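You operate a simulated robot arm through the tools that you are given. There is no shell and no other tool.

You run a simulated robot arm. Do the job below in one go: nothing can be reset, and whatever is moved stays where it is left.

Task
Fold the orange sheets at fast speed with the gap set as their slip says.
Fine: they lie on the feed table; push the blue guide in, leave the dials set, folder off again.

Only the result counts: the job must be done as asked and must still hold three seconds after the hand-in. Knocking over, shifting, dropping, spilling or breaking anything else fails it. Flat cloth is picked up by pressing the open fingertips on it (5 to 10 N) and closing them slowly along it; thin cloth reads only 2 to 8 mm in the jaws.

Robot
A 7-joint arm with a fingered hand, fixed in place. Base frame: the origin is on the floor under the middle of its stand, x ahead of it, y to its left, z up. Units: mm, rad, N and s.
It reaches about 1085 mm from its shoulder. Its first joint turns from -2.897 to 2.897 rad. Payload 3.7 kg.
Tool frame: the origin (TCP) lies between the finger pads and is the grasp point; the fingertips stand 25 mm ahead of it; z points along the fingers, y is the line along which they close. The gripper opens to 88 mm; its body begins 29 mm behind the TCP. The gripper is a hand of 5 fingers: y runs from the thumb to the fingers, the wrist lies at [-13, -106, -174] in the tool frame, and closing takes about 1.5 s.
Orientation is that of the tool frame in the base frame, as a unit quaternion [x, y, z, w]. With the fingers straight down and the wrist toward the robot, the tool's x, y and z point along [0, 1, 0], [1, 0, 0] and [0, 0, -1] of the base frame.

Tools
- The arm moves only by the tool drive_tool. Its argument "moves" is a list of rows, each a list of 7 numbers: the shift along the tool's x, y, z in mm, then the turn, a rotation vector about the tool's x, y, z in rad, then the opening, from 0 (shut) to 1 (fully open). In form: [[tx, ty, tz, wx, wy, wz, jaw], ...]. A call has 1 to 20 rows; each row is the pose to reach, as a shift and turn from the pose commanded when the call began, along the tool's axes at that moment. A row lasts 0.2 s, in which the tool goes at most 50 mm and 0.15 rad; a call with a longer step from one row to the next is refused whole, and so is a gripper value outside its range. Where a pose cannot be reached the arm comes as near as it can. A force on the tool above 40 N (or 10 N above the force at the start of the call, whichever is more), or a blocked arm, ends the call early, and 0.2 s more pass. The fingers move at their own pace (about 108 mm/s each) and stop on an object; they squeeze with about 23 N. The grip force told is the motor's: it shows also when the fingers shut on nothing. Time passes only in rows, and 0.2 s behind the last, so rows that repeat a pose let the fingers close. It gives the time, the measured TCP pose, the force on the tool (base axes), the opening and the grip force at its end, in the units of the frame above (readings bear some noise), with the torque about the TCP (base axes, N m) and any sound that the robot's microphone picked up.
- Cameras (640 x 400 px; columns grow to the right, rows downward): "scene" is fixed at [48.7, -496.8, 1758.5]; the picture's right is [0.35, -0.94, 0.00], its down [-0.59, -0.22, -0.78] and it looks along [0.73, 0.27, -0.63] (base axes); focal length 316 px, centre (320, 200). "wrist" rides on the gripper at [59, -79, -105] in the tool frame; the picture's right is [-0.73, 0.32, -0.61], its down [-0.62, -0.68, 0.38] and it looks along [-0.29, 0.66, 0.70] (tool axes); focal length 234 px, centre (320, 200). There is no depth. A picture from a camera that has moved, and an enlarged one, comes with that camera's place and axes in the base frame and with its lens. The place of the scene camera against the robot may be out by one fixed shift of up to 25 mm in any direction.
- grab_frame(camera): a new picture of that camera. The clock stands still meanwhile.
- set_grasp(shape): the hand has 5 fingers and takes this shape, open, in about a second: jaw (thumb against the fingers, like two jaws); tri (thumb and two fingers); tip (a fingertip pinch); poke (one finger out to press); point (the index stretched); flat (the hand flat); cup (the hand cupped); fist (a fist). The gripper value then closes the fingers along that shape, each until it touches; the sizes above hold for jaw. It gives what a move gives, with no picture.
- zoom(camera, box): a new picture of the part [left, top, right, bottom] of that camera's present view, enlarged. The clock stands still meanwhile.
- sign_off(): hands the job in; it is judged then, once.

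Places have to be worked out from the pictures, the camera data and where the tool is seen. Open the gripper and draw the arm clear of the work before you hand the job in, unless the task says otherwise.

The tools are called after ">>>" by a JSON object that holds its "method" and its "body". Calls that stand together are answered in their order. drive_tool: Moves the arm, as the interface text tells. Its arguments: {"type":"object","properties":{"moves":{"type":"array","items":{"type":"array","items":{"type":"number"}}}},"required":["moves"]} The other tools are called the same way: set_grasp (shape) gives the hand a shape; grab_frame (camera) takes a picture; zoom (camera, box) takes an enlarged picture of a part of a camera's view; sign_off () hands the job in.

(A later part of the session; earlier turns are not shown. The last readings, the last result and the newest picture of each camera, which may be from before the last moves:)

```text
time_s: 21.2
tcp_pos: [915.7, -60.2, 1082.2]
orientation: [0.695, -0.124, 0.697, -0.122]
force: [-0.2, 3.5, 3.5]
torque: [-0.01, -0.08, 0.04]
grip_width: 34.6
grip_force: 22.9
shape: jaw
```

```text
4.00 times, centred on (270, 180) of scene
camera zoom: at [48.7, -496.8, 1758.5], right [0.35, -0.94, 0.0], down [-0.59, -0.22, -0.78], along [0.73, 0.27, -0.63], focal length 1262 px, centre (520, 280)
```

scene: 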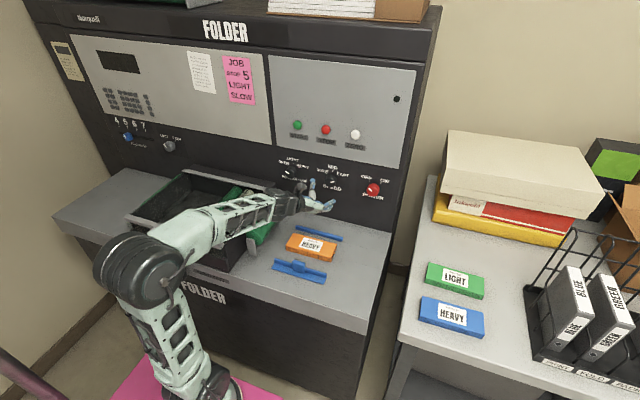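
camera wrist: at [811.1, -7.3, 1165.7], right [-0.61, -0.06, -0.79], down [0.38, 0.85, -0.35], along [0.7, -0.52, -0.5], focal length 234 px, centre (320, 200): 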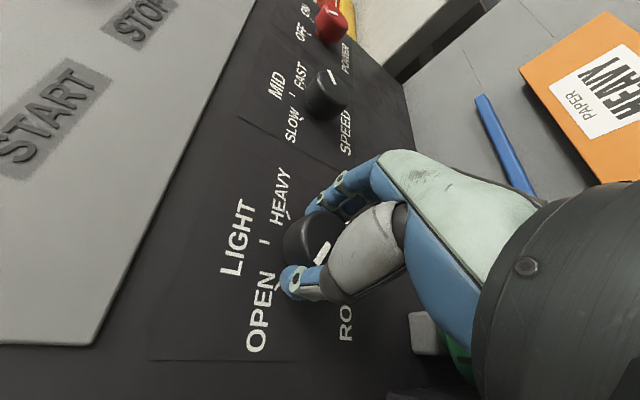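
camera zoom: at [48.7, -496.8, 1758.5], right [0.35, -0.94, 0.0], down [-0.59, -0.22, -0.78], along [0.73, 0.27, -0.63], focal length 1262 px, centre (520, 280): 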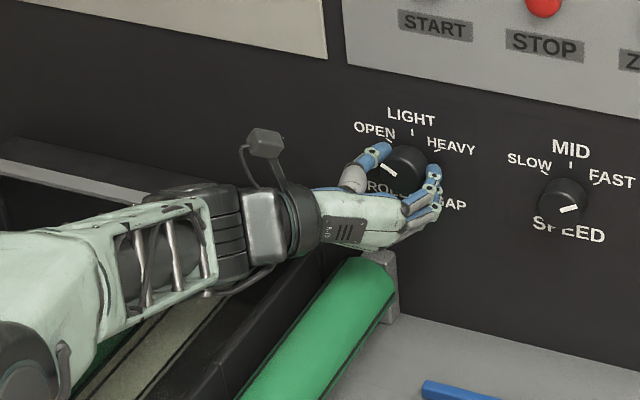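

Gripped (34.6 mm). First stroke: 60° clockwise (OPEN→LIGHT).

>>> {"method": "drive_tool", "body": {"moves": [[0, 0, 0, 0, 0, 0.1, 0.2], [0, 0, 0, 0, 0, 0.2, 0.2], [0, 0, 0, 0, 0, 0.3, 0.2], [0, 0, 0, 0, 0, 0.4, 0.2], [0, 0, 0, 0, 0, 0.5, 0.2], [0, 0, 0, 0, 0, 0.6, 0.2], [0, 0, 0, 0, 0, 0.7, 0.2], [0, 0, 0, 0, 0, 0.8, 0.2], [0, 0, 0, 0, 0, 0.9, 0.2], [0, 0, 0, 0, 0, 1.0, 0.2], [0, 0, 0, 0, 0, 1.047, 0.2], [0, 0, 0, 0, 0, 1.047, 0.2]]}}

>>> {"method": "grab_frame", "body": {"camera": "wrist"}}

>>> {"method": "zoom", "body": {"camera": "scene", "box": [200, 130, 340, 230]}}

```text
time_s: 23.8
tcp_pos: [916.4, -62.7, 1083.5]
orientation: [0.541, -0.455, 0.541, -0.455]
force: [3.5, -6.3, -3.3]
torque: [-0.03, 0.13, -0.1]
grip_width: 34.5
grip_force: 22.7
shape: jaw
```

```text
taken
camera wrist: at [810.7, -106.3, 1171.5], right [-0.61, 0.66, -0.44], down [0.38, 0.73, 0.56], along [0.7, 0.17, -0.7], focal length 234 px, centre (320, 200)
```

wrist: 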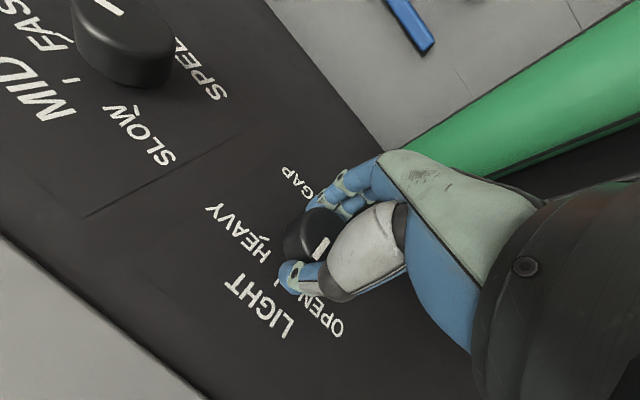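

```text
4.00 times, centred on (270, 180) of scene
camera zoom: at [48.7, -496.8, 1758.5], right [0.35, -0.94, 0.0], down [-0.59, -0.22, -0.78], along [0.73, 0.27, -0.63], focal length 1262 px, centre (520, 280)
```

zoom: 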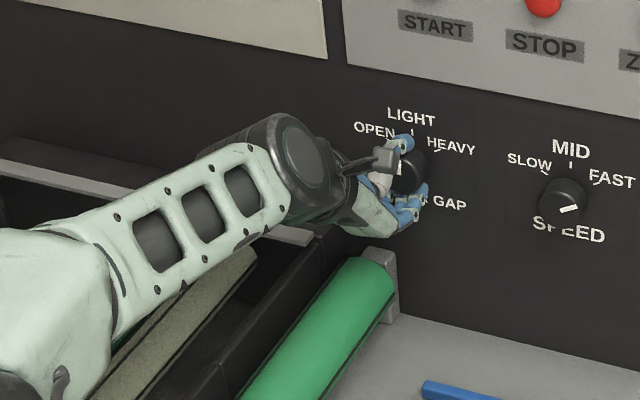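

First stroke worked (now about LIGHT). I'll open in place, roll back 60° around the dial, and close again.

>>> {"method": "drive_tool", "body": {"moves": [[0, 0, 0, 0, 0, 0, 0.4], [0, 0, 0, 0, 0, 0, 0.7], [0, 0, 0, 0, 0, 0, 1], [0, 0, 0, 0, 0, 0, 1], [0, 0, 0, 0, 0, 0, 1], [0, 0, 0, 0, 0, -0.131, 1], [0, 0, 0, 0, 0, -0.262, 1], [0, 0, 0, 0, 0, -0.393, 1], [0, 0, 0, 0, 0, -0.524, 1], [0, 0, 0, 0, 0, -0.654, 1], [0, 0, 0, 0, 0, -0.785, 1], [0, 0, 0, 0, 0, -0.916, 1], [0, 0, 0, 0, 0, -1.047, 1], [0, 0, 0, 0, 0, -1.047, 1]]}}

>>> {"method": "grab_frame", "body": {"camera": "wrist"}}

>>> {"method": "zoom", "body": {"camera": "scene", "box": [260, 130, 340, 190]}}

```text
time_s: 26.8
tcp_pos: [915.2, -59.5, 1082.1]
orientation: [0.696, -0.122, 0.697, -0.122]
force: [-0.6, -0.5, -0.4]
torque: [-0.01, 0.01, 0.01]
grip_width: 87.6
grip_force: 0.1
shape: jaw
```

```text
taken
camera wrist: at [810.4, -6.6, 1164.8], right [-0.61, -0.06, -0.79], down [0.38, 0.85, -0.35], along [0.7, -0.52, -0.5], focal length 234 px, centre (320, 200)
```

wrist: 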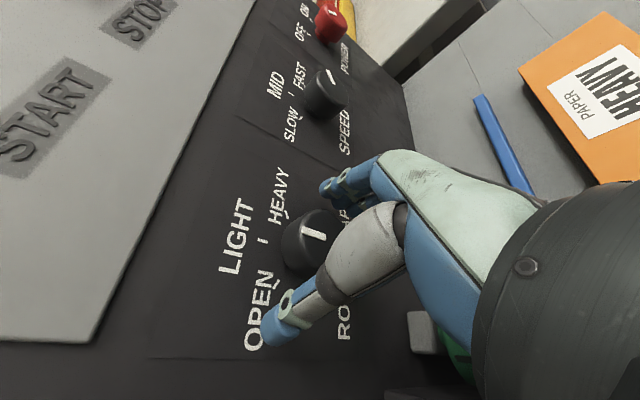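

```text
6.67 times, centred on (300, 160) of scene
camera zoom: at [48.7, -496.8, 1758.5], right [0.35, -0.94, 0.0], down [-0.59, -0.22, -0.78], along [0.73, 0.27, -0.63], focal length 2104 px, centre (453, 467)
```

zoom: 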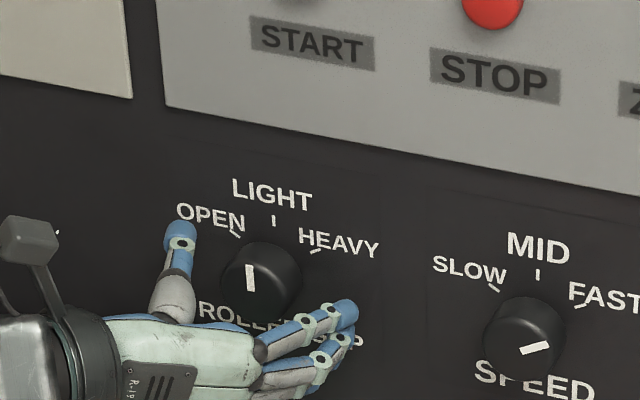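

Pointer is now at LIGHT. Closing again and turning another 60° to HEAVY.

>>> {"method": "drive_tool", "body": {"moves": [[0, 0, 0, 0, 0, 0, 0.7], [0, 0, 0, 0, 0, 0, 0.5], [0, 0, 0, 0, 0, 0, 0.35], [0, 0, 0, 0, 0, 0, 0.2], [0, 0, 0, 0, 0, 0, 0.2], [0, 0, 0, 0, 0, 0, 0.2], [0, 0, 0, 0, 0, 0.1, 0.2], [0, 0, 0, 0, 0, 0.2, 0.2], [0, 0, 0, 0, 0, 0.3, 0.2], [0, 0, 0, 0, 0, 0.4, 0.2], [0, 0, 0, 0, 0, 0.5, 0.2], [0, 0, 0, 0, 0, 0.6, 0.2], [0, 0, 0, 0, 0, 0.7, 0.2], [0, 0, 0, 0, 0, 0.8, 0.2], [0, 0, 0, 0, 0, 0.9, 0.2], [0, 0, 0, 0, 0, 1.0, 0.2], [0, 0, 0, 0, 0, 1.06, 0.2], [0, 0, 0, 0, 0, 1.06, 0.2]]}}

>>> {"method": "grab_frame", "body": {"camera": "wrist"}}

>>> {"method": "zoom", "body": {"camera": "scene", "box": [260, 130, 340, 190]}}

```text
time_s: 30.6
tcp_pos: [917.1, -60.6, 1083.1]
orientation: [0.537, -0.459, 0.539, -0.458]
force: [-3.1, -8.8, 1.5]
torque: [-0.18, 0.05, -0.19]
grip_width: 35.2
grip_force: 23.2
shape: jaw
```

```text
taken
camera wrist: at [810.7, -106.7, 1170.4], right [-0.61, 0.67, -0.44], down [0.38, 0.72, 0.57], along [0.7, 0.18, -0.69], focal length 234 px, centre (320, 200)
```

wrist: 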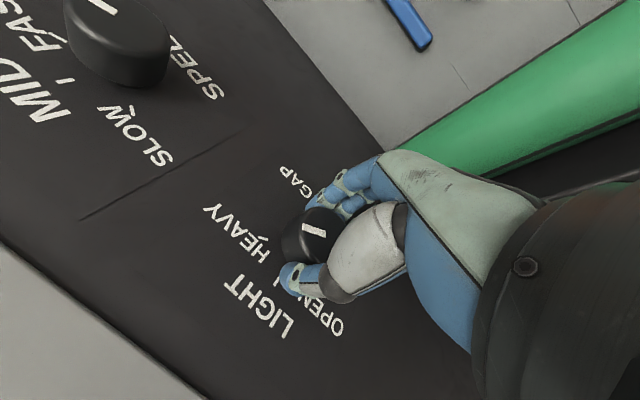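

```text
6.67 times, centred on (300, 160) of scene
camera zoom: at [48.7, -496.8, 1758.5], right [0.35, -0.94, 0.0], down [-0.59, -0.22, -0.78], along [0.73, 0.27, -0.63], focal length 2104 px, centre (453, 467)
```

zoom: 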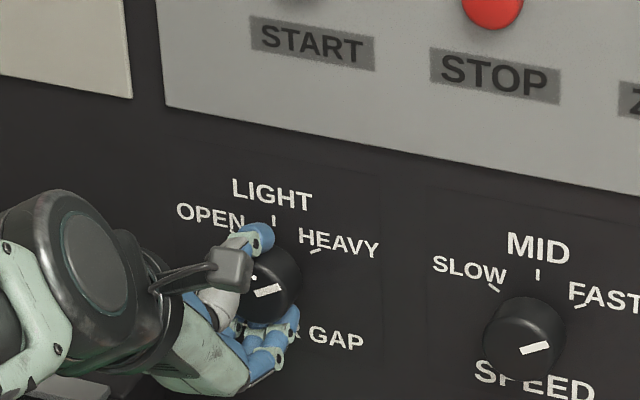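

The pointer reads HEAVY. Opening and backing straight off to confirm.

>>> {"method": "drive_tool", "body": {"moves": [[0, 0, 0, 0, 0, 0, 0.4], [0, 0, 0, 0, 0, 0, 0.7], [0, 0, 0, 0, 0, 0, 1], [0, 0, 0, 0, 0, 0, 1], [0, 0, 0, 0, 0, 0, 1], [0, 0, -20, 0, 0, 0, 1], [0, 0, -50, 0, 0, 0, 1], [0, 0, -80, 0, 0, 0, 1], [0, 0, -80, 0, 0, 0, 1]]}}

>>> {"method": "grab_frame", "body": {"camera": "wrist"}}

>>> {"method": "zoom", "body": {"camera": "scene", "box": [260, 130, 400, 210]}}

>>> {"method": "zoom", "body": {"camera": "scene", "box": [220, 200, 400, 300]}}

```text
time_s: 32.6
tcp_pos: [834.8, -62.6, 1078.7]
orientation: [0.539, -0.458, 0.539, -0.458]
force: [0.5, -0.3, 0.4]
torque: [0.0, -0.01, 0.02]
grip_width: 87.9
grip_force: 0.2
shape: jaw
```

```text
taken
camera wrist: at [729.5, -107.5, 1166.8], right [-0.61, 0.67, -0.44], down [0.38, 0.72, 0.57], along [0.7, 0.18, -0.69], focal length 234 px, centre (320, 200)
```

wrist: 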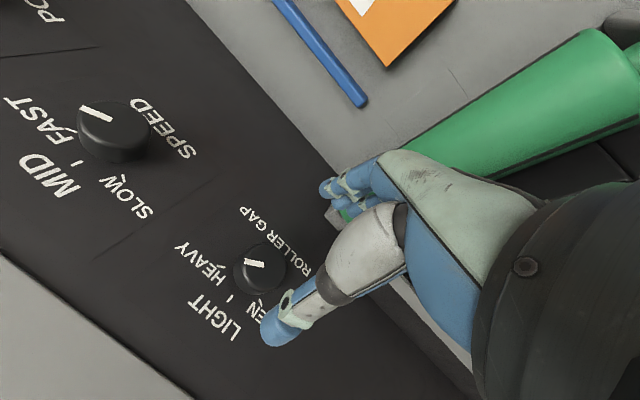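

```text
4.57 times, centred on (330, 170) of scene
camera zoom: at [48.7, -496.8, 1758.5], right [0.35, -0.94, 0.0], down [-0.59, -0.22, -0.78], along [0.73, 0.27, -0.63], focal length 1443 px, centre (274, 337)
```

zoom: 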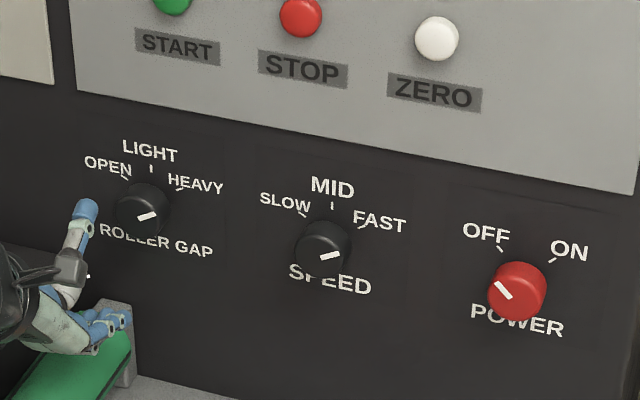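

```text
3.56 times, centred on (310, 250) of scene
camera zoom: at [48.7, -496.8, 1758.5], right [0.35, -0.94, 0.0], down [-0.59, -0.22, -0.78], along [0.73, 0.27, -0.63], focal length 1122 px, centre (356, 22)
```

zoom: 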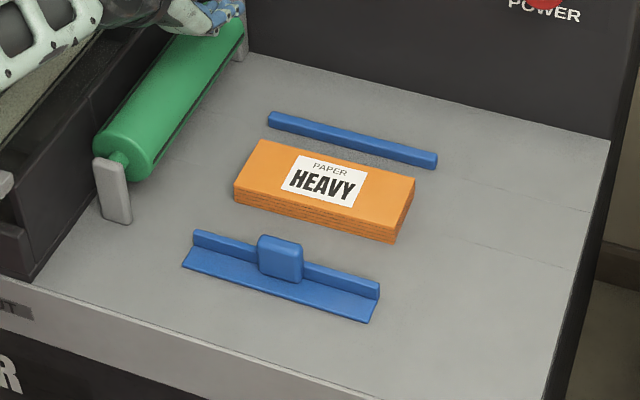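

Both dials are set: GAP at HEAVY, SPEED at FAST. Next is the guide: its handle is at ≈(665, -196), top z≈910, table z≈873, stack near edge x≈733. I'll roll back to the known fingers-forward pose before turning the fingers down.

>>> {"method": "drive_tool", "body": {"moves": [[11.3, -1.8, -9.5, 0, 0, -0.138, 1], [22.5, -3.6, -19, 0, 0, -0.2761, 1], [33.8, -5.5, -28.5, 0, 0, -0.4141, 1], [45.1, -7.3, -38, 0, 0, -0.5522, 1], [56.3, -9.1, -47.5, 0, 0, -0.6902, 1], [67.6, -10.9, -57, 0, 0, -0.8283, 1], [78.9, -12.8, -66.5, 0, 0, -0.9663, 1], [90.1, -14.6, -76, 0, 0, -1.1043, 1], [101.4, -16.4, -85.5, 0, 0, -1.2424, 1], [112.6, -18.2, -95, 0, 0, -1.3804, 1], [123.9, -20, -104.5, 0, 0, -1.5185, 1], [135.2, -21.9, -114, 0, 0, -1.6565, 1], [146.4, -23.7, -123.5, 0, 0, -1.7946, 1], [157.7, -25.5, -133, 0, 0, -1.9326, 1], [157.7, -25.5, -133, 0, 0, -1.9326, 1]]}}

>>> {"method": "grab_frame", "body": {"camera": "scene"}}

```text
time_s: 35.8
tcp_pos: [701.4, -211.1, 1133.3]
orientation: [0.683, 0.183, 0.683, 0.184]
force: [0.4, -0.1, 0.5]
torque: [0.0, 0.0, -0.01]
grip_width: 87.9
grip_force: 0.1
shape: jaw
```

```text
taken
```

scene: 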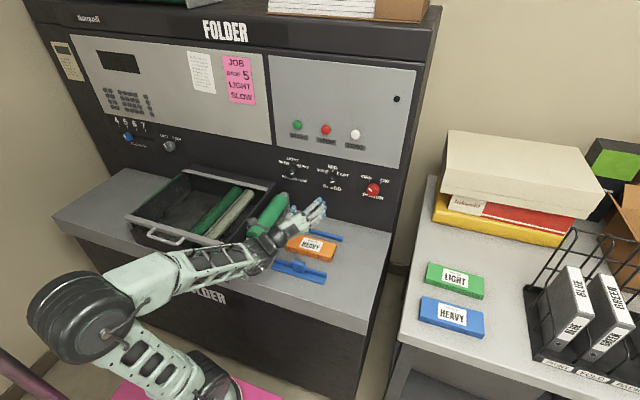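

Now turning the fingers straight down above and in front of the guide handle, closing the hand on the way.

>>> {"method": "drive_tool", "body": {"moves": [[-1.3, -2, -6.5, 0.1009, -0.0583, -0.0583, 1], [-2.7, -4.1, -13.1, 0.2018, -0.1165, -0.1165, 1], [-4, -6.1, -19.6, 0.3027, -0.1748, -0.1748, 1], [-5.4, -8.1, -26.1, 0.4036, -0.233, -0.233, 1], [-6.7, -10.2, -32.7, 0.5045, -0.2913, -0.2913, 1], [-8.1, -12.2, -39.2, 0.6053, -0.3495, -0.3495, 0.8], [-9.4, -14.3, -45.8, 0.7062, -0.4078, -0.4078, 0.6], [-10.7, -16.3, -52.3, 0.8071, -0.466, -0.466, 0.4], [-12.1, -18.3, -58.8, 0.908, -0.5243, -0.5243, 0.2], [-13.4, -20.4, -65.4, 1.0089, -0.5825, -0.5825, 0], [-14.8, -22.4, -71.9, 1.1098, -0.6408, -0.6408, 0], [-16.1, -24.4, -78.4, 1.2107, -0.699, -0.699, 0], [-17.5, -26.5, -85, 1.3116, -0.7573, -0.7573, 0], [-18.8, -28.5, -91.5, 1.4125, -0.8155, -0.8155, 0], [-18.8, -28.5, -91.5, 1.4125, -0.8155, -0.8155, 0]]}}

>>> {"method": "grab_frame", "body": {"camera": "scene"}}

>>> {"method": "grab_frame", "body": {"camera": "wrist"}}

```text
time_s: 39.0
tcp_pos: [610.8, -197.4, 1102.8]
orientation: [0.707, 0.707, 0.0, 0.0]
force: [-1.0, -0.4, 0.3]
torque: [-0.03, 0.06, 0.0]
grip_width: 0.0
grip_force: 22.7
shape: jaw
```

```text
taken
```

scene: 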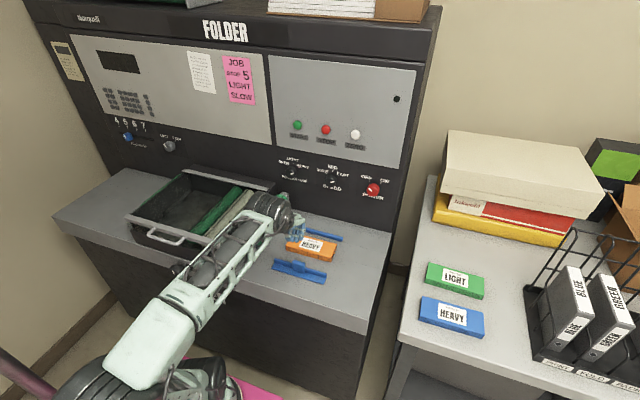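

```text
taken
camera wrist: at [533.0, -138.9, 1208.5], right [0.32, -0.73, 0.61], down [-0.68, -0.62, -0.38], along [0.66, -0.29, -0.7], focal length 234 px, centre (320, 200)
```

wrist: 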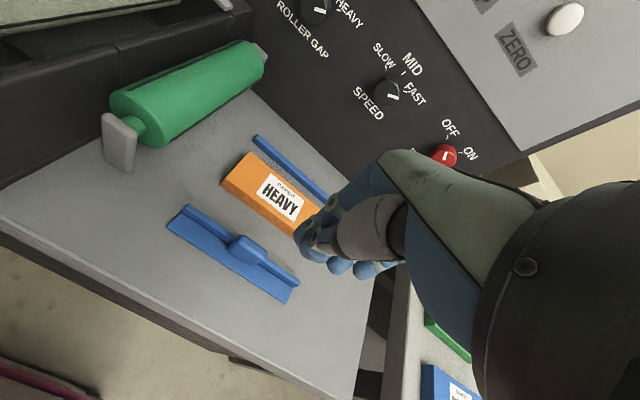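

>>> {"method": "zoom", "body": {"camera": "wrist", "box": [150, 130, 350, 320]}}

>>> {"method": "zoom", "body": {"camera": "scene", "box": [220, 190, 360, 300]}}

```text
2.11 times, centred on (250, 225) of wrist
camera zoom: at [533.0, -138.9, 1208.5], right [0.32, -0.73, 0.61], down [-0.68, -0.62, -0.38], along [0.66, -0.29, -0.7], focal length 493 px, centre (467, 147)
```

zoom: 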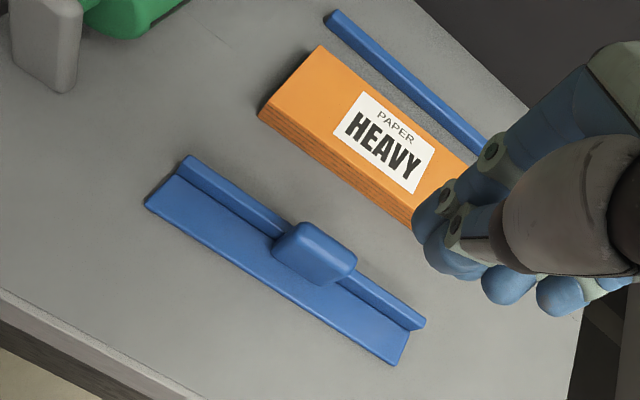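

```text
3.64 times, centred on (290, 245) of scene
camera zoom: at [48.7, -496.8, 1758.5], right [0.35, -0.94, 0.0], down [-0.59, -0.22, -0.78], along [0.73, 0.27, -0.63], focal length 1148 px, centre (429, 36)
```

zoom: 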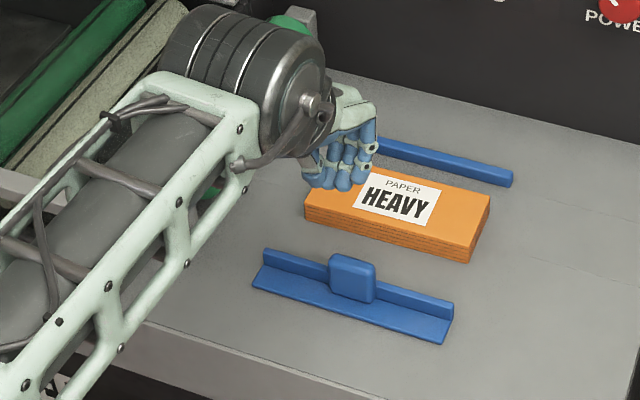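

Handle centre ≈(662, -199), its robot-side face ≈ x 652. I'll lower the closed hand in front of it (TCP x 600, tips to z≈888).

>>> {"method": "drive_tool", "body": {"moves": [[-1, -5, 35, 0, 0, 0, 0], [-3, -10, 70, 0, 0, 0, 0], [-3, -10, 105, 0, 0, 0, 0], [-3, -10, 135, 0, 0, 0, 0], [-3, -10, 160, 0, 0, 0, 0], [-3, -10, 177, 0, 0, 0, 0], [-3, -10, 187, 0, 0, 0, 0], [-3, -10, 187, 0, 0, 0, 0]]}}

>>> {"method": "zoom", "body": {"camera": "scene", "box": [200, 180, 380, 320]}}

>>> {"method": "grab_frame", "body": {"camera": "wrist"}}

```text
time_s: 40.8
tcp_pos: [600.7, -200.3, 917.2]
orientation: [0.707, 0.707, 0.001, 0.0]
force: [-0.2, 0.3, 0.9]
torque: [-0.01, -0.02, 0.0]
grip_width: 0.0
grip_force: 23.1
shape: jaw
```

```text
2.86 times, centred on (290, 250) of scene
camera zoom: at [48.7, -496.8, 1758.5], right [0.35, -0.94, 0.0], down [-0.59, -0.22, -0.78], along [0.73, 0.27, -0.63], focal length 902 px, centre (406, 57)
```

zoom: 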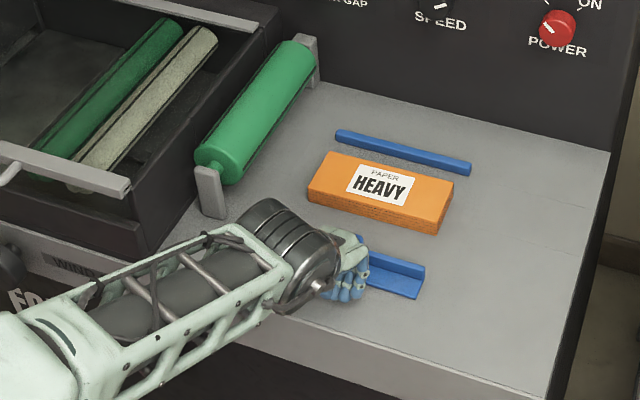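

```text
taken
camera wrist: at [522.2, -142.3, 1022.4], right [0.32, -0.73, 0.61], down [-0.68, -0.62, -0.38], along [0.66, -0.29, -0.7], focal length 234 px, centre (320, 200)
```

wrist: 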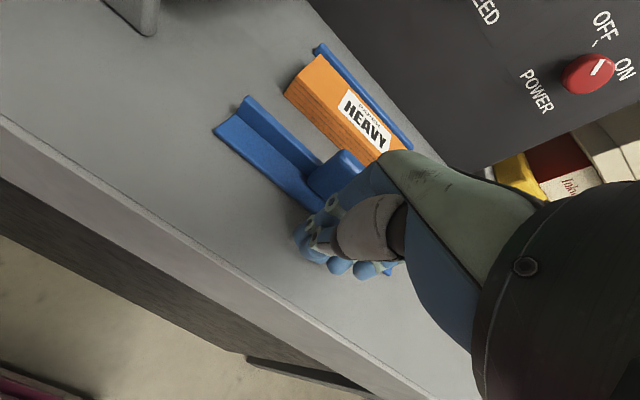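

No contact yet. I'll push slowly forward (+x, along tool y) and watch the force.

>>> {"method": "drive_tool", "body": {"moves": [[0, 5, 0, 0, 0, 0, 0], [0, 10, 0, 0, 0, 0, 0], [0, 15, 0, 0, 0, 0, 0], [0, 20, 0, 0, 0, 0, 0], [0, 25, 0, 0, 0, 0, 0], [0, 30, 0, 0, 0, 0, 0], [0, 35, 0, 0, 0, 0, 0], [0, 40, 0, 0, 0, 0, 0]]}}

>>> {"method": "grab_frame", "body": {"camera": "wrist"}}

>>> {"method": "zoom", "body": {"camera": "scene", "box": [240, 200, 380, 300]}}

```text
time_s: 42.6
tcp_pos: [639.5, -200.6, 914.8]
orientation: [0.707, 0.707, 0.0, 0.0]
force: [-0.2, -0.6, -0.4]
torque: [-0.03, -0.04, -0.01]
grip_width: 0.0
grip_force: 23.1
shape: jaw
```

```text
taken
camera wrist: at [561.9, -141.2, 1020.7], right [0.32, -0.73, 0.61], down [-0.68, -0.62, -0.38], along [0.66, -0.29, -0.7], focal length 234 px, centre (320, 200)
```

wrist: 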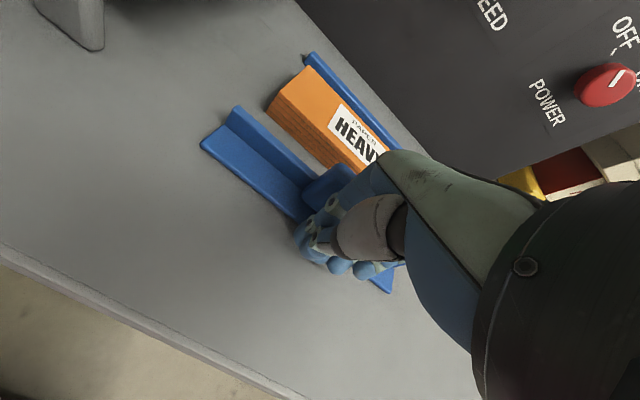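

```text
4.00 times, centred on (310, 250) of scene
camera zoom: at [48.7, -496.8, 1758.5], right [0.35, -0.94, 0.0], down [-0.59, -0.22, -0.78], along [0.73, 0.27, -0.63], focal length 1262 px, centre (360, 0)
```

zoom: 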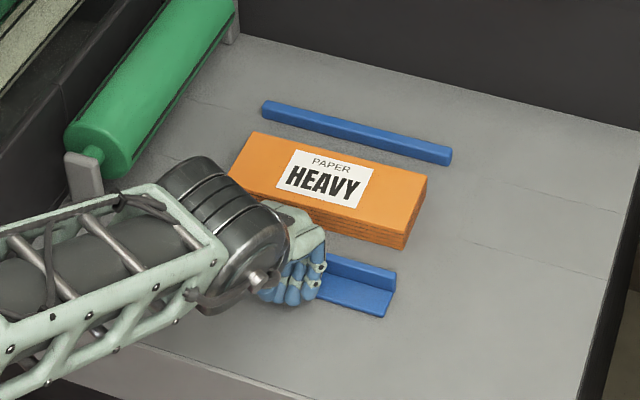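

The guide is sliding with almost no resistance (moved ≈29 mm). I'll push on in small steps toward the stack.

>>> {"method": "drive_tool", "body": {"moves": [[0, 5, 0, 0, 0, 0, 0], [0, 10, 0, 0, 0, 0, 0], [0, 15, 0, 0, 0, 0, 0], [0, 20, 0, 0, 0, 0, 0], [0, 25, 0, 0, 0, 0, 0], [0, 25, 0, 0, 0, 0, 0]]}}

>>> {"method": "grab_frame", "body": {"camera": "wrist"}}

>>> {"method": "zoom", "body": {"camera": "scene", "box": [240, 200, 380, 300]}}

```text
time_s: 44.0
tcp_pos: [665.6, -199.7, 916.4]
orientation: [0.707, 0.707, 0.0, 0.0]
force: [-0.8, 0.1, 0.4]
torque: [-0.02, -0.02, -0.01]
grip_width: 0.0
grip_force: 23.3
shape: jaw
```

```text
taken
camera wrist: at [588.1, -141.6, 1021.6], right [0.32, -0.73, 0.61], down [-0.68, -0.62, -0.38], along [0.66, -0.29, -0.7], focal length 234 px, centre (320, 200)
```

wrist: 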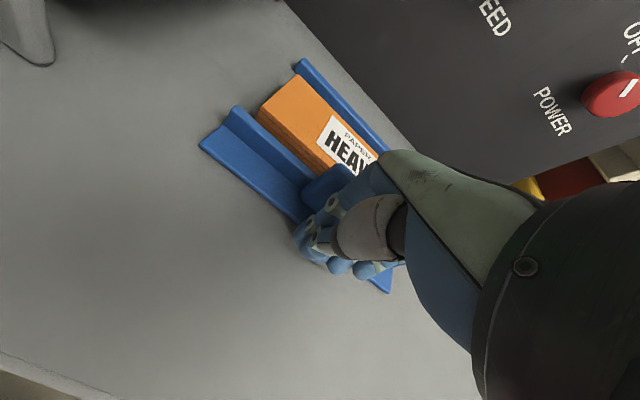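

```text
4.00 times, centred on (310, 250) of scene
camera zoom: at [48.7, -496.8, 1758.5], right [0.35, -0.94, 0.0], down [-0.59, -0.22, -0.78], along [0.73, 0.27, -0.63], focal length 1262 px, centre (360, 0)
```

zoom: 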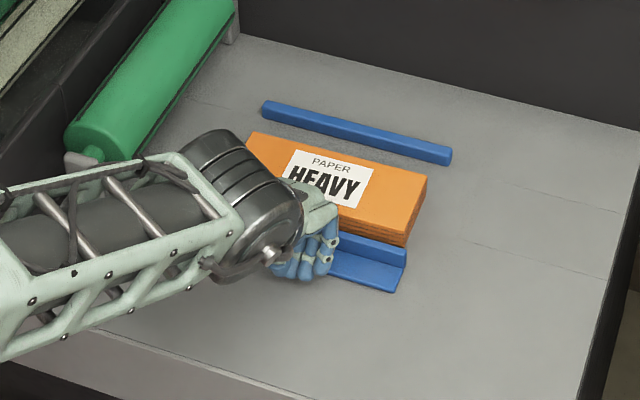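

The guide is nearly against the stack. Continuing in 2–3 mm steps.

>>> {"method": "drive_tool", "body": {"moves": [[0, 2.5, 0, 0, 0, 0, 0], [0, 5, 0, 0, 0, 0, 0], [0, 7.5, 0, 0, 0, 0, 0], [0, 7.5, 0, 0, 0, 0, 0]]}}

>>> {"method": "zoom", "body": {"camera": "wrist", "box": [180, 40, 400, 300]}}

>>> {"method": "zoom", "body": {"camera": "scene", "box": [280, 210, 360, 280]}}

```text
time_s: 45.0
tcp_pos: [673.5, -198.2, 915.9]
orientation: [0.708, 0.707, 0.0, 0.0]
force: [-1.3, 0.6, -0.4]
torque: [0.0, 0.0, -0.01]
grip_width: 0.0
grip_force: 23.3
shape: jaw
```

```text
1.54 times, centred on (290, 170) of wrist
camera zoom: at [595.1, -141.2, 1021.5], right [0.32, -0.73, 0.61], down [-0.68, -0.62, -0.38], along [0.66, -0.29, -0.7], focal length 360 px, centre (366, 246)
```

zoom: 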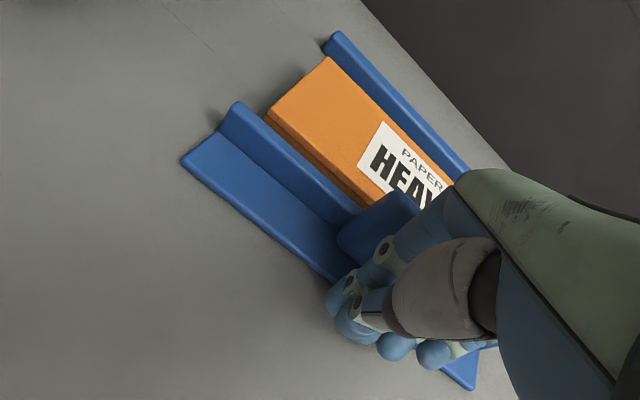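

```text
5.71 times, centred on (320, 245) of scene
camera zoom: at [48.7, -496.8, 1758.5], right [0.35, -0.94, 0.0], down [-0.59, -0.22, -0.78], along [0.73, 0.27, -0.63], focal length 1803 px, centre (320, -57)
```

zoom: 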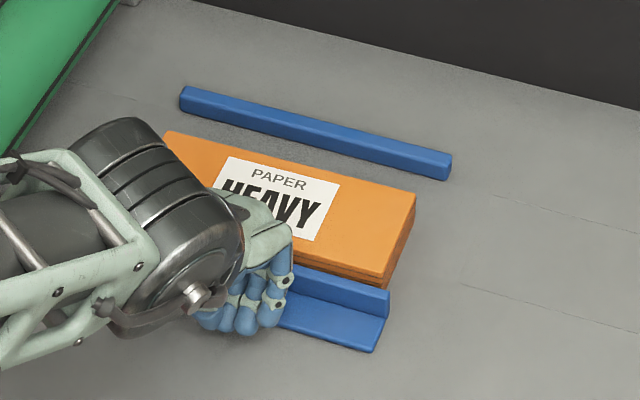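

Stack hasn't moved and guide is a few mm from it. Two mm steps now, watching the force.

>>> {"method": "drive_tool", "body": {"moves": [[0, 2, 0, 0, 0, 0, 0], [0, 4, 0, 0, 0, 0, 0], [0, 4, 0, 0, 0, 0, 0]]}}

>>> {"method": "zoom", "body": {"camera": "scene", "box": [280, 210, 360, 280]}}

>>> {"method": "zoom", "body": {"camera": "wrist", "box": [220, 60, 360, 200]}}

```text
time_s: 45.8
tcp_pos: [676.8, -198.4, 915.3]
orientation: [0.707, 0.707, 0.001, 0.0]
force: [-2.0, -1.0, 0.7]
torque: [0.0, -0.05, -0.03]
grip_width: 0.0
grip_force: 23.2
shape: jaw
```

```text
5.71 times, centred on (320, 245) of scene
camera zoom: at [48.7, -496.8, 1758.5], right [0.35, -0.94, 0.0], down [-0.59, -0.22, -0.78], along [0.73, 0.27, -0.63], focal length 1803 px, centre (320, -57)
```

zoom: 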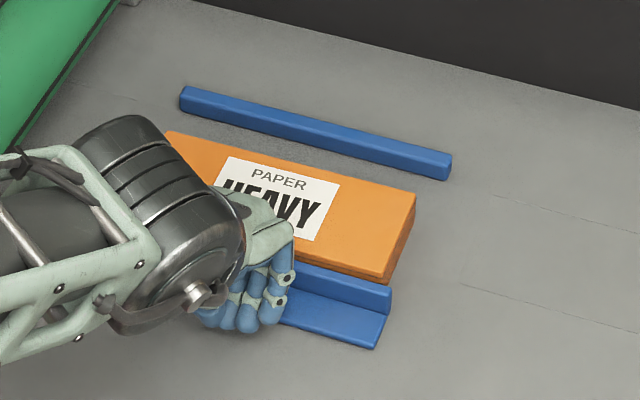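

```text
2.86 times, centred on (290, 130) of wrist
camera zoom: at [597.9, -140.9, 1020.3], right [0.32, -0.73, 0.61], down [-0.68, -0.62, -0.38], along [0.66, -0.29, -0.7], focal length 669 px, centre (406, 400)
```

zoom: 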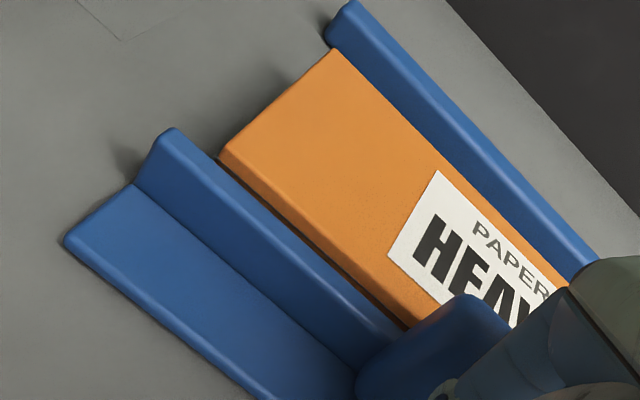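

A thin gap remains. Continuing gently.

>>> {"method": "drive_tool", "body": {"moves": [[0, 2, 0, 0, 0, 0, 0], [0, 4, 0, 0, 0, 0, 0], [0, 4, 0, 0, 0, 0, 0]]}}

>>> {"method": "zoom", "body": {"camera": "scene", "box": [280, 210, 360, 280]}}

>>> {"method": "zoom", "body": {"camera": "wrist", "box": [220, 60, 360, 200]}}

```text
time_s: 46.6
tcp_pos: [681.4, -198.2, 915.7]
orientation: [0.707, 0.707, -0.001, 0.0]
force: [-3.6, 0.0, -0.2]
torque: [-0.01, -0.01, -0.03]
grip_width: 0.2
grip_force: 23.0
shape: jaw
```

```text
5.71 times, centred on (320, 245) of scene
camera zoom: at [48.7, -496.8, 1758.5], right [0.35, -0.94, 0.0], down [-0.59, -0.22, -0.78], along [0.73, 0.27, -0.63], focal length 1803 px, centre (320, -57)
```

zoom: 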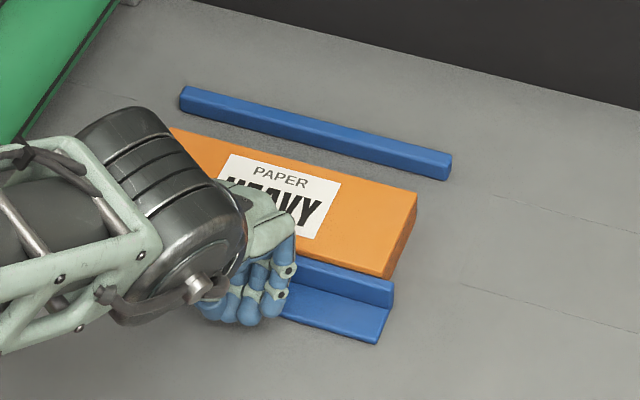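

```text
2.86 times, centred on (290, 130) of wrist
camera zoom: at [602.2, -140.2, 1021.7], right [0.32, -0.73, 0.61], down [-0.68, -0.62, -0.38], along [0.66, -0.29, -0.7], focal length 669 px, centre (406, 400)
```

zoom: 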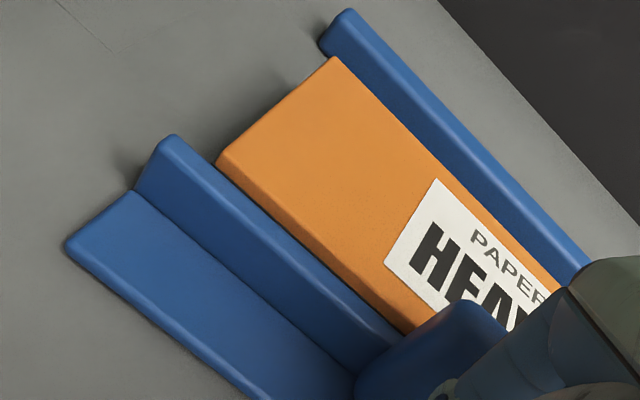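

The guide now touches the stack and the sheets start to slide with a small force (3.6 N). I'll keep pushing gently to see whether the guide seats firmly against a stop or the far fence.

>>> {"method": "drive_tool", "body": {"moves": [[0, 2, 0, 0, 0, 0, 0], [0, 4, 0, 0, 0, 0, 0], [0, 6, 0, 0, 0, 0, 0], [0, 6, 0, 0, 0, 0, 0]]}}

>>> {"method": "zoom", "body": {"camera": "scene", "box": [280, 210, 360, 280]}}

>>> {"method": "zoom", "body": {"camera": "wrist", "box": [220, 60, 360, 200]}}

```text
time_s: 47.6
tcp_pos: [687.7, -199.8, 915.3]
orientation: [0.708, 0.707, -0.001, 0.0]
force: [-2.6, 0.3, 0.5]
torque: [0.0, -0.01, -0.03]
grip_width: 0.1
grip_force: 23.1
shape: jaw
```

```text
5.71 times, centred on (320, 245) of scene
camera zoom: at [48.7, -496.8, 1758.5], right [0.35, -0.94, 0.0], down [-0.59, -0.22, -0.78], along [0.73, 0.27, -0.63], focal length 1803 px, centre (320, -57)
```

zoom: 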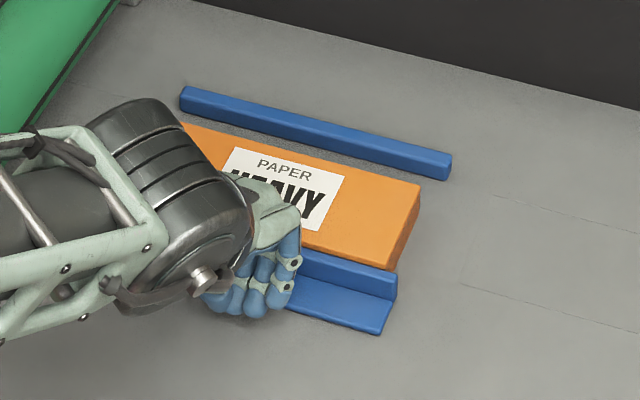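

```text
2.86 times, centred on (290, 130) of wrist
camera zoom: at [609.1, -141.1, 1021.4], right [0.32, -0.73, 0.61], down [-0.68, -0.62, -0.38], along [0.66, -0.29, -0.7], focal length 669 px, centre (406, 400)
```

zoom: 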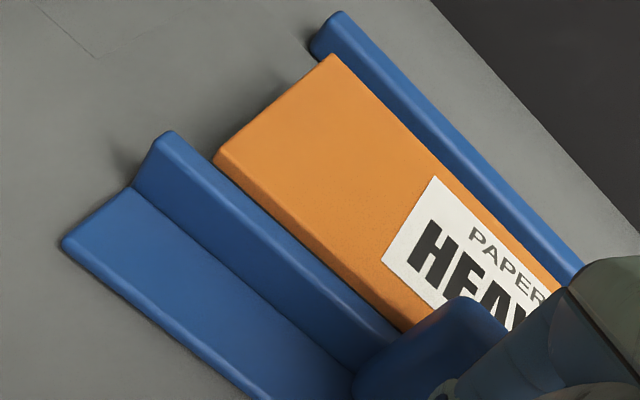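

The stack slides along squarely with the guide at ~3 N. Continuing toward the far fence in small steps.

>>> {"method": "drive_tool", "body": {"moves": [[0, 2.5, 0, 0, 0, 0, 0], [0, 5, 0, 0, 0, 0, 0], [0, 7.5, 0, 0, 0, 0, 0], [0, 10, 0, 0, 0, 0, 0], [0, 12, 0, 0, 0, 0, 0], [0, 12, 0, 0, 0, 0, 0]]}}

>>> {"method": "zoom", "body": {"camera": "scene", "box": [280, 210, 360, 280]}}

>>> {"method": "zoom", "body": {"camera": "wrist", "box": [220, 60, 360, 200]}}

```text
time_s: 49.0
tcp_pos: [699.7, -198.5, 916.2]
orientation: [0.707, 0.707, 0.001, 0.0]
force: [-3.7, -1.3, 0.4]
torque: [-0.01, -0.05, -0.09]
grip_width: 0.2
grip_force: 23.4
shape: jaw
```

```text
5.71 times, centred on (320, 245) of scene
camera zoom: at [48.7, -496.8, 1758.5], right [0.35, -0.94, 0.0], down [-0.59, -0.22, -0.78], along [0.73, 0.27, -0.63], focal length 1803 px, centre (320, -57)
```

zoom: 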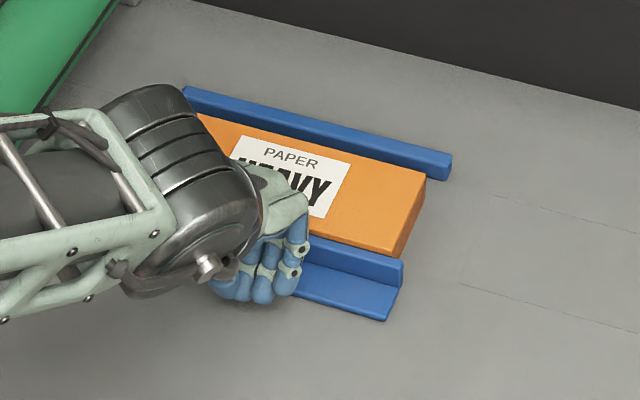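

```text
2.86 times, centred on (290, 130) of wrist
camera zoom: at [620.4, -141.4, 1021.1], right [0.32, -0.73, 0.61], down [-0.68, -0.62, -0.38], along [0.66, -0.29, -0.7], focal length 669 px, centre (406, 400)
```

zoom: 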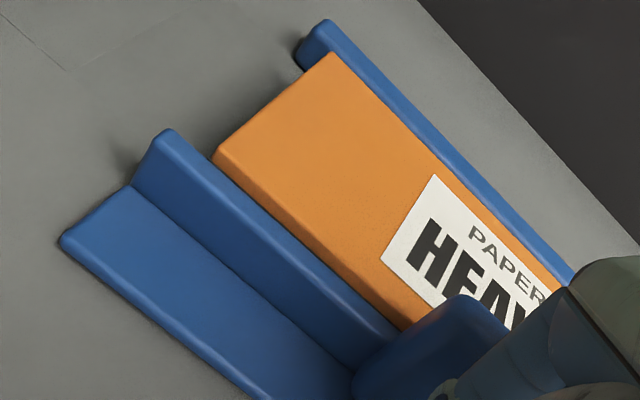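

The stack is nearly at the fence. A few more 2 mm steps until the force rises.

>>> {"method": "drive_tool", "body": {"moves": [[0, 2, 0, 0, 0, 0, 0], [0, 4, 0, 0, 0, 0, 0], [0, 6, 0, 0, 0, 0, 0], [0, 6, 0, 0, 0, 0, 0]]}}

>>> {"method": "zoom", "body": {"camera": "scene", "box": [280, 210, 360, 280]}}

>>> {"method": "zoom", "body": {"camera": "wrist", "box": [220, 60, 360, 200]}}

```text
time_s: 50.0
tcp_pos: [704.7, -199.3, 915.8]
orientation: [0.707, 0.707, 0.0, 0.0]
force: [-1.6, 0.7, 0.7]
torque: [0.0, -0.03, -0.02]
grip_width: 0.0
grip_force: 23.0
shape: jaw
```

```text
5.71 times, centred on (320, 245) of scene
camera zoom: at [48.7, -496.8, 1758.5], right [0.35, -0.94, 0.0], down [-0.59, -0.22, -0.78], along [0.73, 0.27, -0.63], focal length 1803 px, centre (320, -57)
```

zoom: 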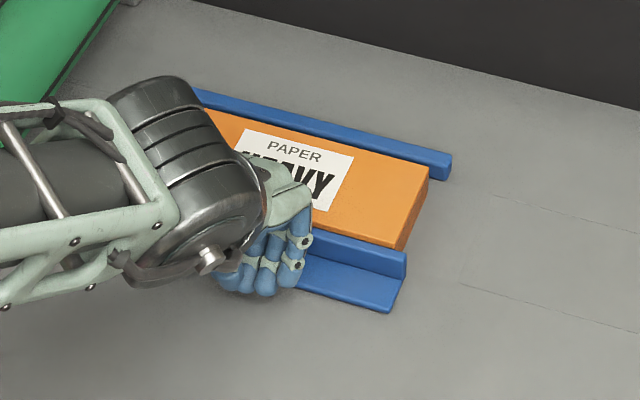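

```text
2.86 times, centred on (290, 130) of wrist
camera zoom: at [626.7, -141.1, 1021.4], right [0.32, -0.73, 0.61], down [-0.68, -0.62, -0.38], along [0.66, -0.29, -0.7], focal length 669 px, centre (406, 400)
```

zoom: 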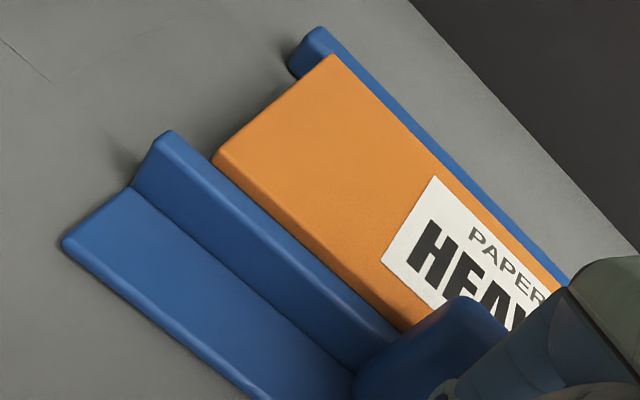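

>>> {"method": "drive_tool", "body": {"moves": [[0, 1.5, 0, 0, 0, 0, 0], [0, 3, 0, 0, 0, 0, 0], [0, 4.5, 0, 0, 0, 0, 0], [0, 4.5, 0, 0, 0, 0, 0]]}}

>>> {"method": "zoom", "body": {"camera": "scene", "box": [280, 210, 360, 280]}}

>>> {"method": "zoom", "body": {"camera": "wrist", "box": [220, 60, 360, 200]}}

```text
time_s: 51.0
tcp_pos: [709.5, -198.5, 916.1]
orientation: [0.707, 0.707, 0.001, 0.0]
force: [-2.1, 1.5, 0.6]
torque: [-0.04, -0.1, -0.06]
grip_width: 0.0
grip_force: 22.9
shape: jaw
```

```text
5.71 times, centred on (320, 245) of scene
camera zoom: at [48.7, -496.8, 1758.5], right [0.35, -0.94, 0.0], down [-0.59, -0.22, -0.78], along [0.73, 0.27, -0.63], focal length 1803 px, centre (320, -57)
```

zoom: 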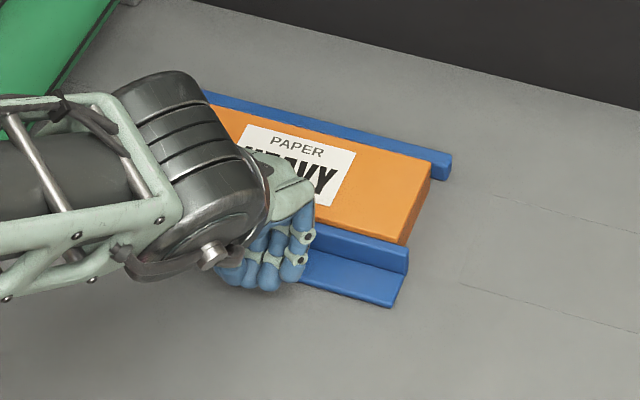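

```text
2.86 times, centred on (290, 130) of wrist
camera zoom: at [631.2, -141.2, 1020.9], right [0.32, -0.73, 0.61], down [-0.68, -0.62, -0.38], along [0.66, -0.29, -0.7], focal length 669 px, centre (406, 400)
```

zoom: 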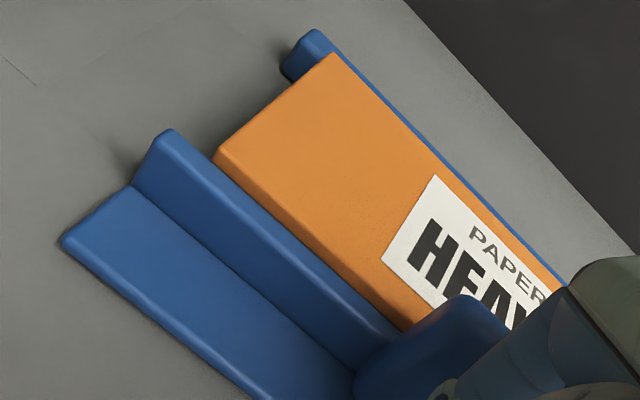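

>>> {"method": "drive_tool", "body": {"moves": [[0, 1.5, 0, 0, 0, 0, 0], [0, 3, 0, 0, 0, 0, 0], [0, 4.5, 0, 0, 0, 0, 0], [0, 4.5, 0, 0, 0, 0, 0]]}}

>>> {"method": "zoom", "body": {"camera": "scene", "box": [280, 210, 360, 280]}}

>>> {"method": "zoom", "body": {"camera": "wrist", "box": [220, 60, 360, 200]}}

```text
time_s: 52.0
tcp_pos: [714.0, -199.5, 915.3]
orientation: [0.707, 0.707, 0.0, 0.0]
force: [-13.1, -1.4, -2.1]
torque: [0.04, -0.15, -0.18]
grip_width: 0.0
grip_force: 22.5
shape: jaw
```

```text
5.71 times, centred on (320, 245) of scene
camera zoom: at [48.7, -496.8, 1758.5], right [0.35, -0.94, 0.0], down [-0.59, -0.22, -0.78], along [0.73, 0.27, -0.63], focal length 1803 px, centre (320, -57)
```

zoom: 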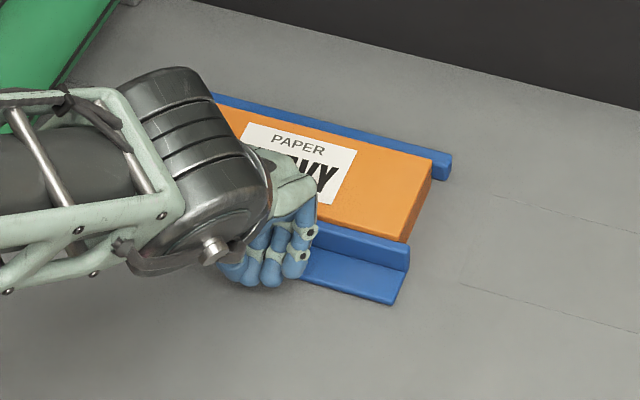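

```text
2.86 times, centred on (290, 130) of wrist
camera zoom: at [635.0, -141.3, 1020.6], right [0.32, -0.73, 0.61], down [-0.68, -0.62, -0.38], along [0.66, -0.29, -0.7], focal length 669 px, centre (406, 400)
```

zoom: 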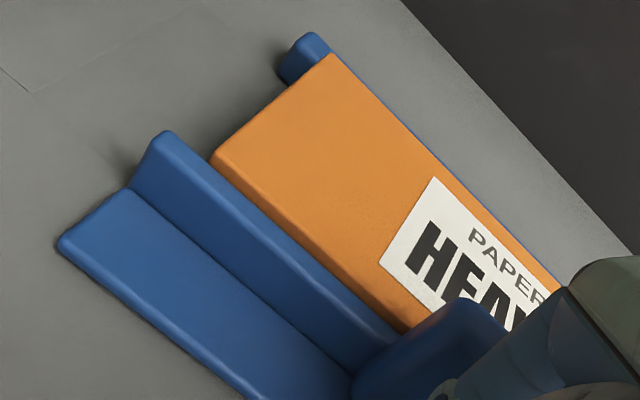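

Force jumped to 13 N: the sheets are snug between guide and fence. I'll back off and lift clear, then check the guide stays.

>>> {"method": "drive_tool", "body": {"moves": [[0, -8, 0, 0, 0, 0, 0], [0, -30, 0, 0, 0, 0, 0], [0, -60, 0, 0, 0, 0, 0], [0, -75, -25, 0, 0, 0, 0], [0, -80, -65, 0, 0, 0, 0], [0, -90, -110, 0, 0, 0, 0], [0, -103, -150, 0, 0, 0, 0], [0, -103, -190, 0, 0, 0, 0], [0, -103, -190, 0, 0, 0, 0]]}}

>>> {"method": "zoom", "body": {"camera": "scene", "box": [220, 180, 400, 300]}}

>>> {"method": "grab_frame", "body": {"camera": "wrist"}}

```text
time_s: 54.0
tcp_pos: [611.6, -201.8, 1103.2]
orientation: [0.707, 0.707, 0.0, 0.0]
force: [1.4, 0.1, 0.2]
torque: [-0.02, -0.02, -0.03]
grip_width: 0.0
grip_force: 22.8
shape: jaw
```

```text
3.33 times, centred on (310, 240) of scene
camera zoom: at [48.7, -496.8, 1758.5], right [0.35, -0.94, 0.0], down [-0.59, -0.22, -0.78], along [0.73, 0.27, -0.63], focal length 1052 px, centre (353, 67)
```

zoom: 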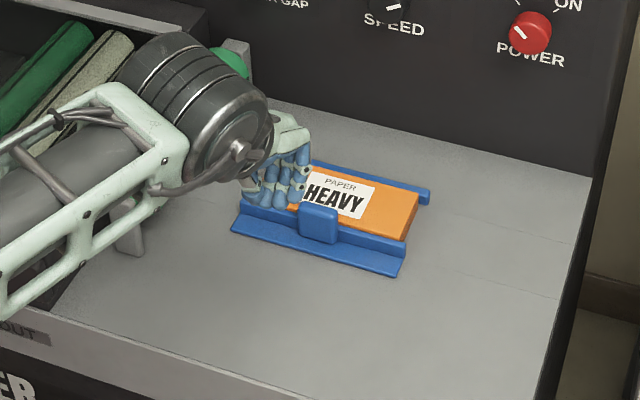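

```text
taken
camera wrist: at [533.2, -143.8, 1208.8], right [0.32, -0.73, 0.61], down [-0.68, -0.62, -0.38], along [0.66, -0.29, -0.7], focal length 234 px, centre (320, 200)
```

wrist: 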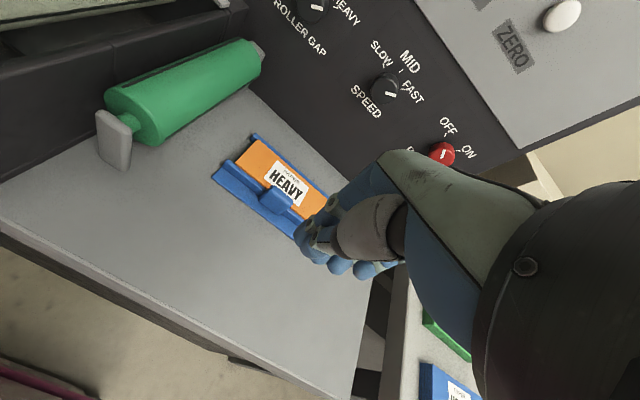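

The guide holds the sheets against the fence. Next: turn to fingers-forward and go to a stand-off near the POWER dial (y≈-367, z≈1082), opening the hand.

>>> {"method": "drive_tool", "body": {"moves": [[-9.4, 7.8, -0.5, -0.1009, 0.0583, 0.0583, 0], [-18.7, 15.6, -1, -0.2018, 0.1165, 0.1165, 0], [-28.1, 23.5, -1.5, -0.3027, 0.1748, 0.1748, 0.2], [-37.4, 31.3, -2, -0.4036, 0.233, 0.233, 0.4], [-46.8, 39.1, -2.5, -0.5045, 0.2913, 0.2913, 0.6], [-56.1, 46.9, -3, -0.6053, 0.3495, 0.3495, 0.8], [-65.5, 54.8, -3.5, -0.7062, 0.4078, 0.4078, 1], [-74.9, 62.6, -4, -0.8071, 0.466, 0.466, 1], [-84.2, 70.4, -4.5, -0.908, 0.5243, 0.5243, 1], [-93.6, 78.2, -5, -1.0089, 0.5825, 0.5825, 1], [-102.9, 86, -5.5, -1.1098, 0.6408, 0.6408, 1], [-112.3, 93.9, -6, -1.2107, 0.699, 0.699, 1], [-121.6, 101.7, -6.5, -1.3116, 0.7573, 0.7573, 1], [-131, 109.5, -7, -1.4125, 0.8155, 0.8155, 1], [-131, 109.5, -7, -1.4125, 0.8155, 0.8155, 1]]}}

>>> {"method": "grab_frame", "body": {"camera": "wrist"}}

>>> {"method": "grab_frame", "body": {"camera": "scene"}}

```text
time_s: 57.2
tcp_pos: [719.7, -330.0, 1112.1]
orientation: [0.683, 0.183, 0.683, 0.184]
force: [1.0, 0.3, -0.1]
torque: [0.0, 0.0, 0.03]
grip_width: 87.7
grip_force: 0.1
shape: jaw
```

```text
taken
camera wrist: at [615.9, -233.7, 1123.8], right [-0.61, -0.64, -0.47], down [0.39, 0.28, -0.88], along [0.7, -0.71, 0.08], focal length 234 px, centre (320, 200)
```

wrist: 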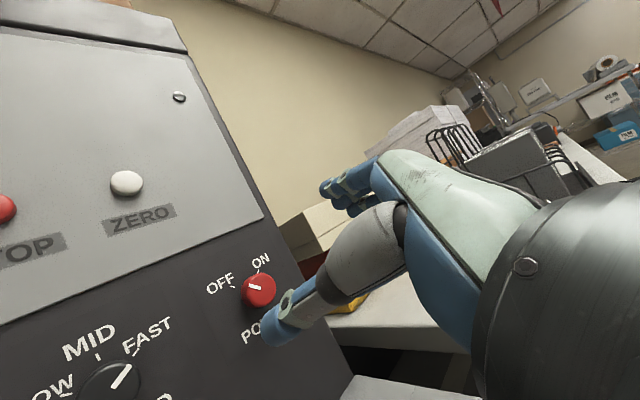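

```text
taken
```

scene: 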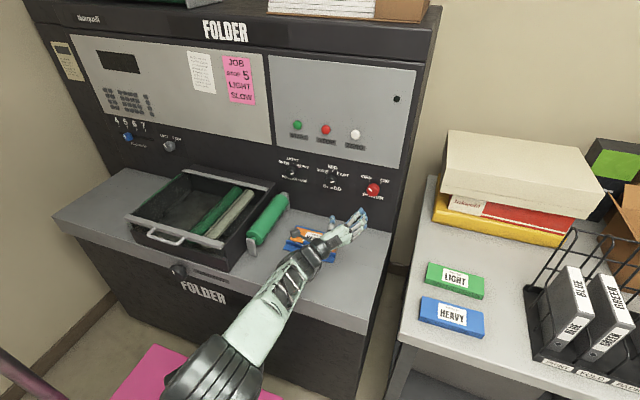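

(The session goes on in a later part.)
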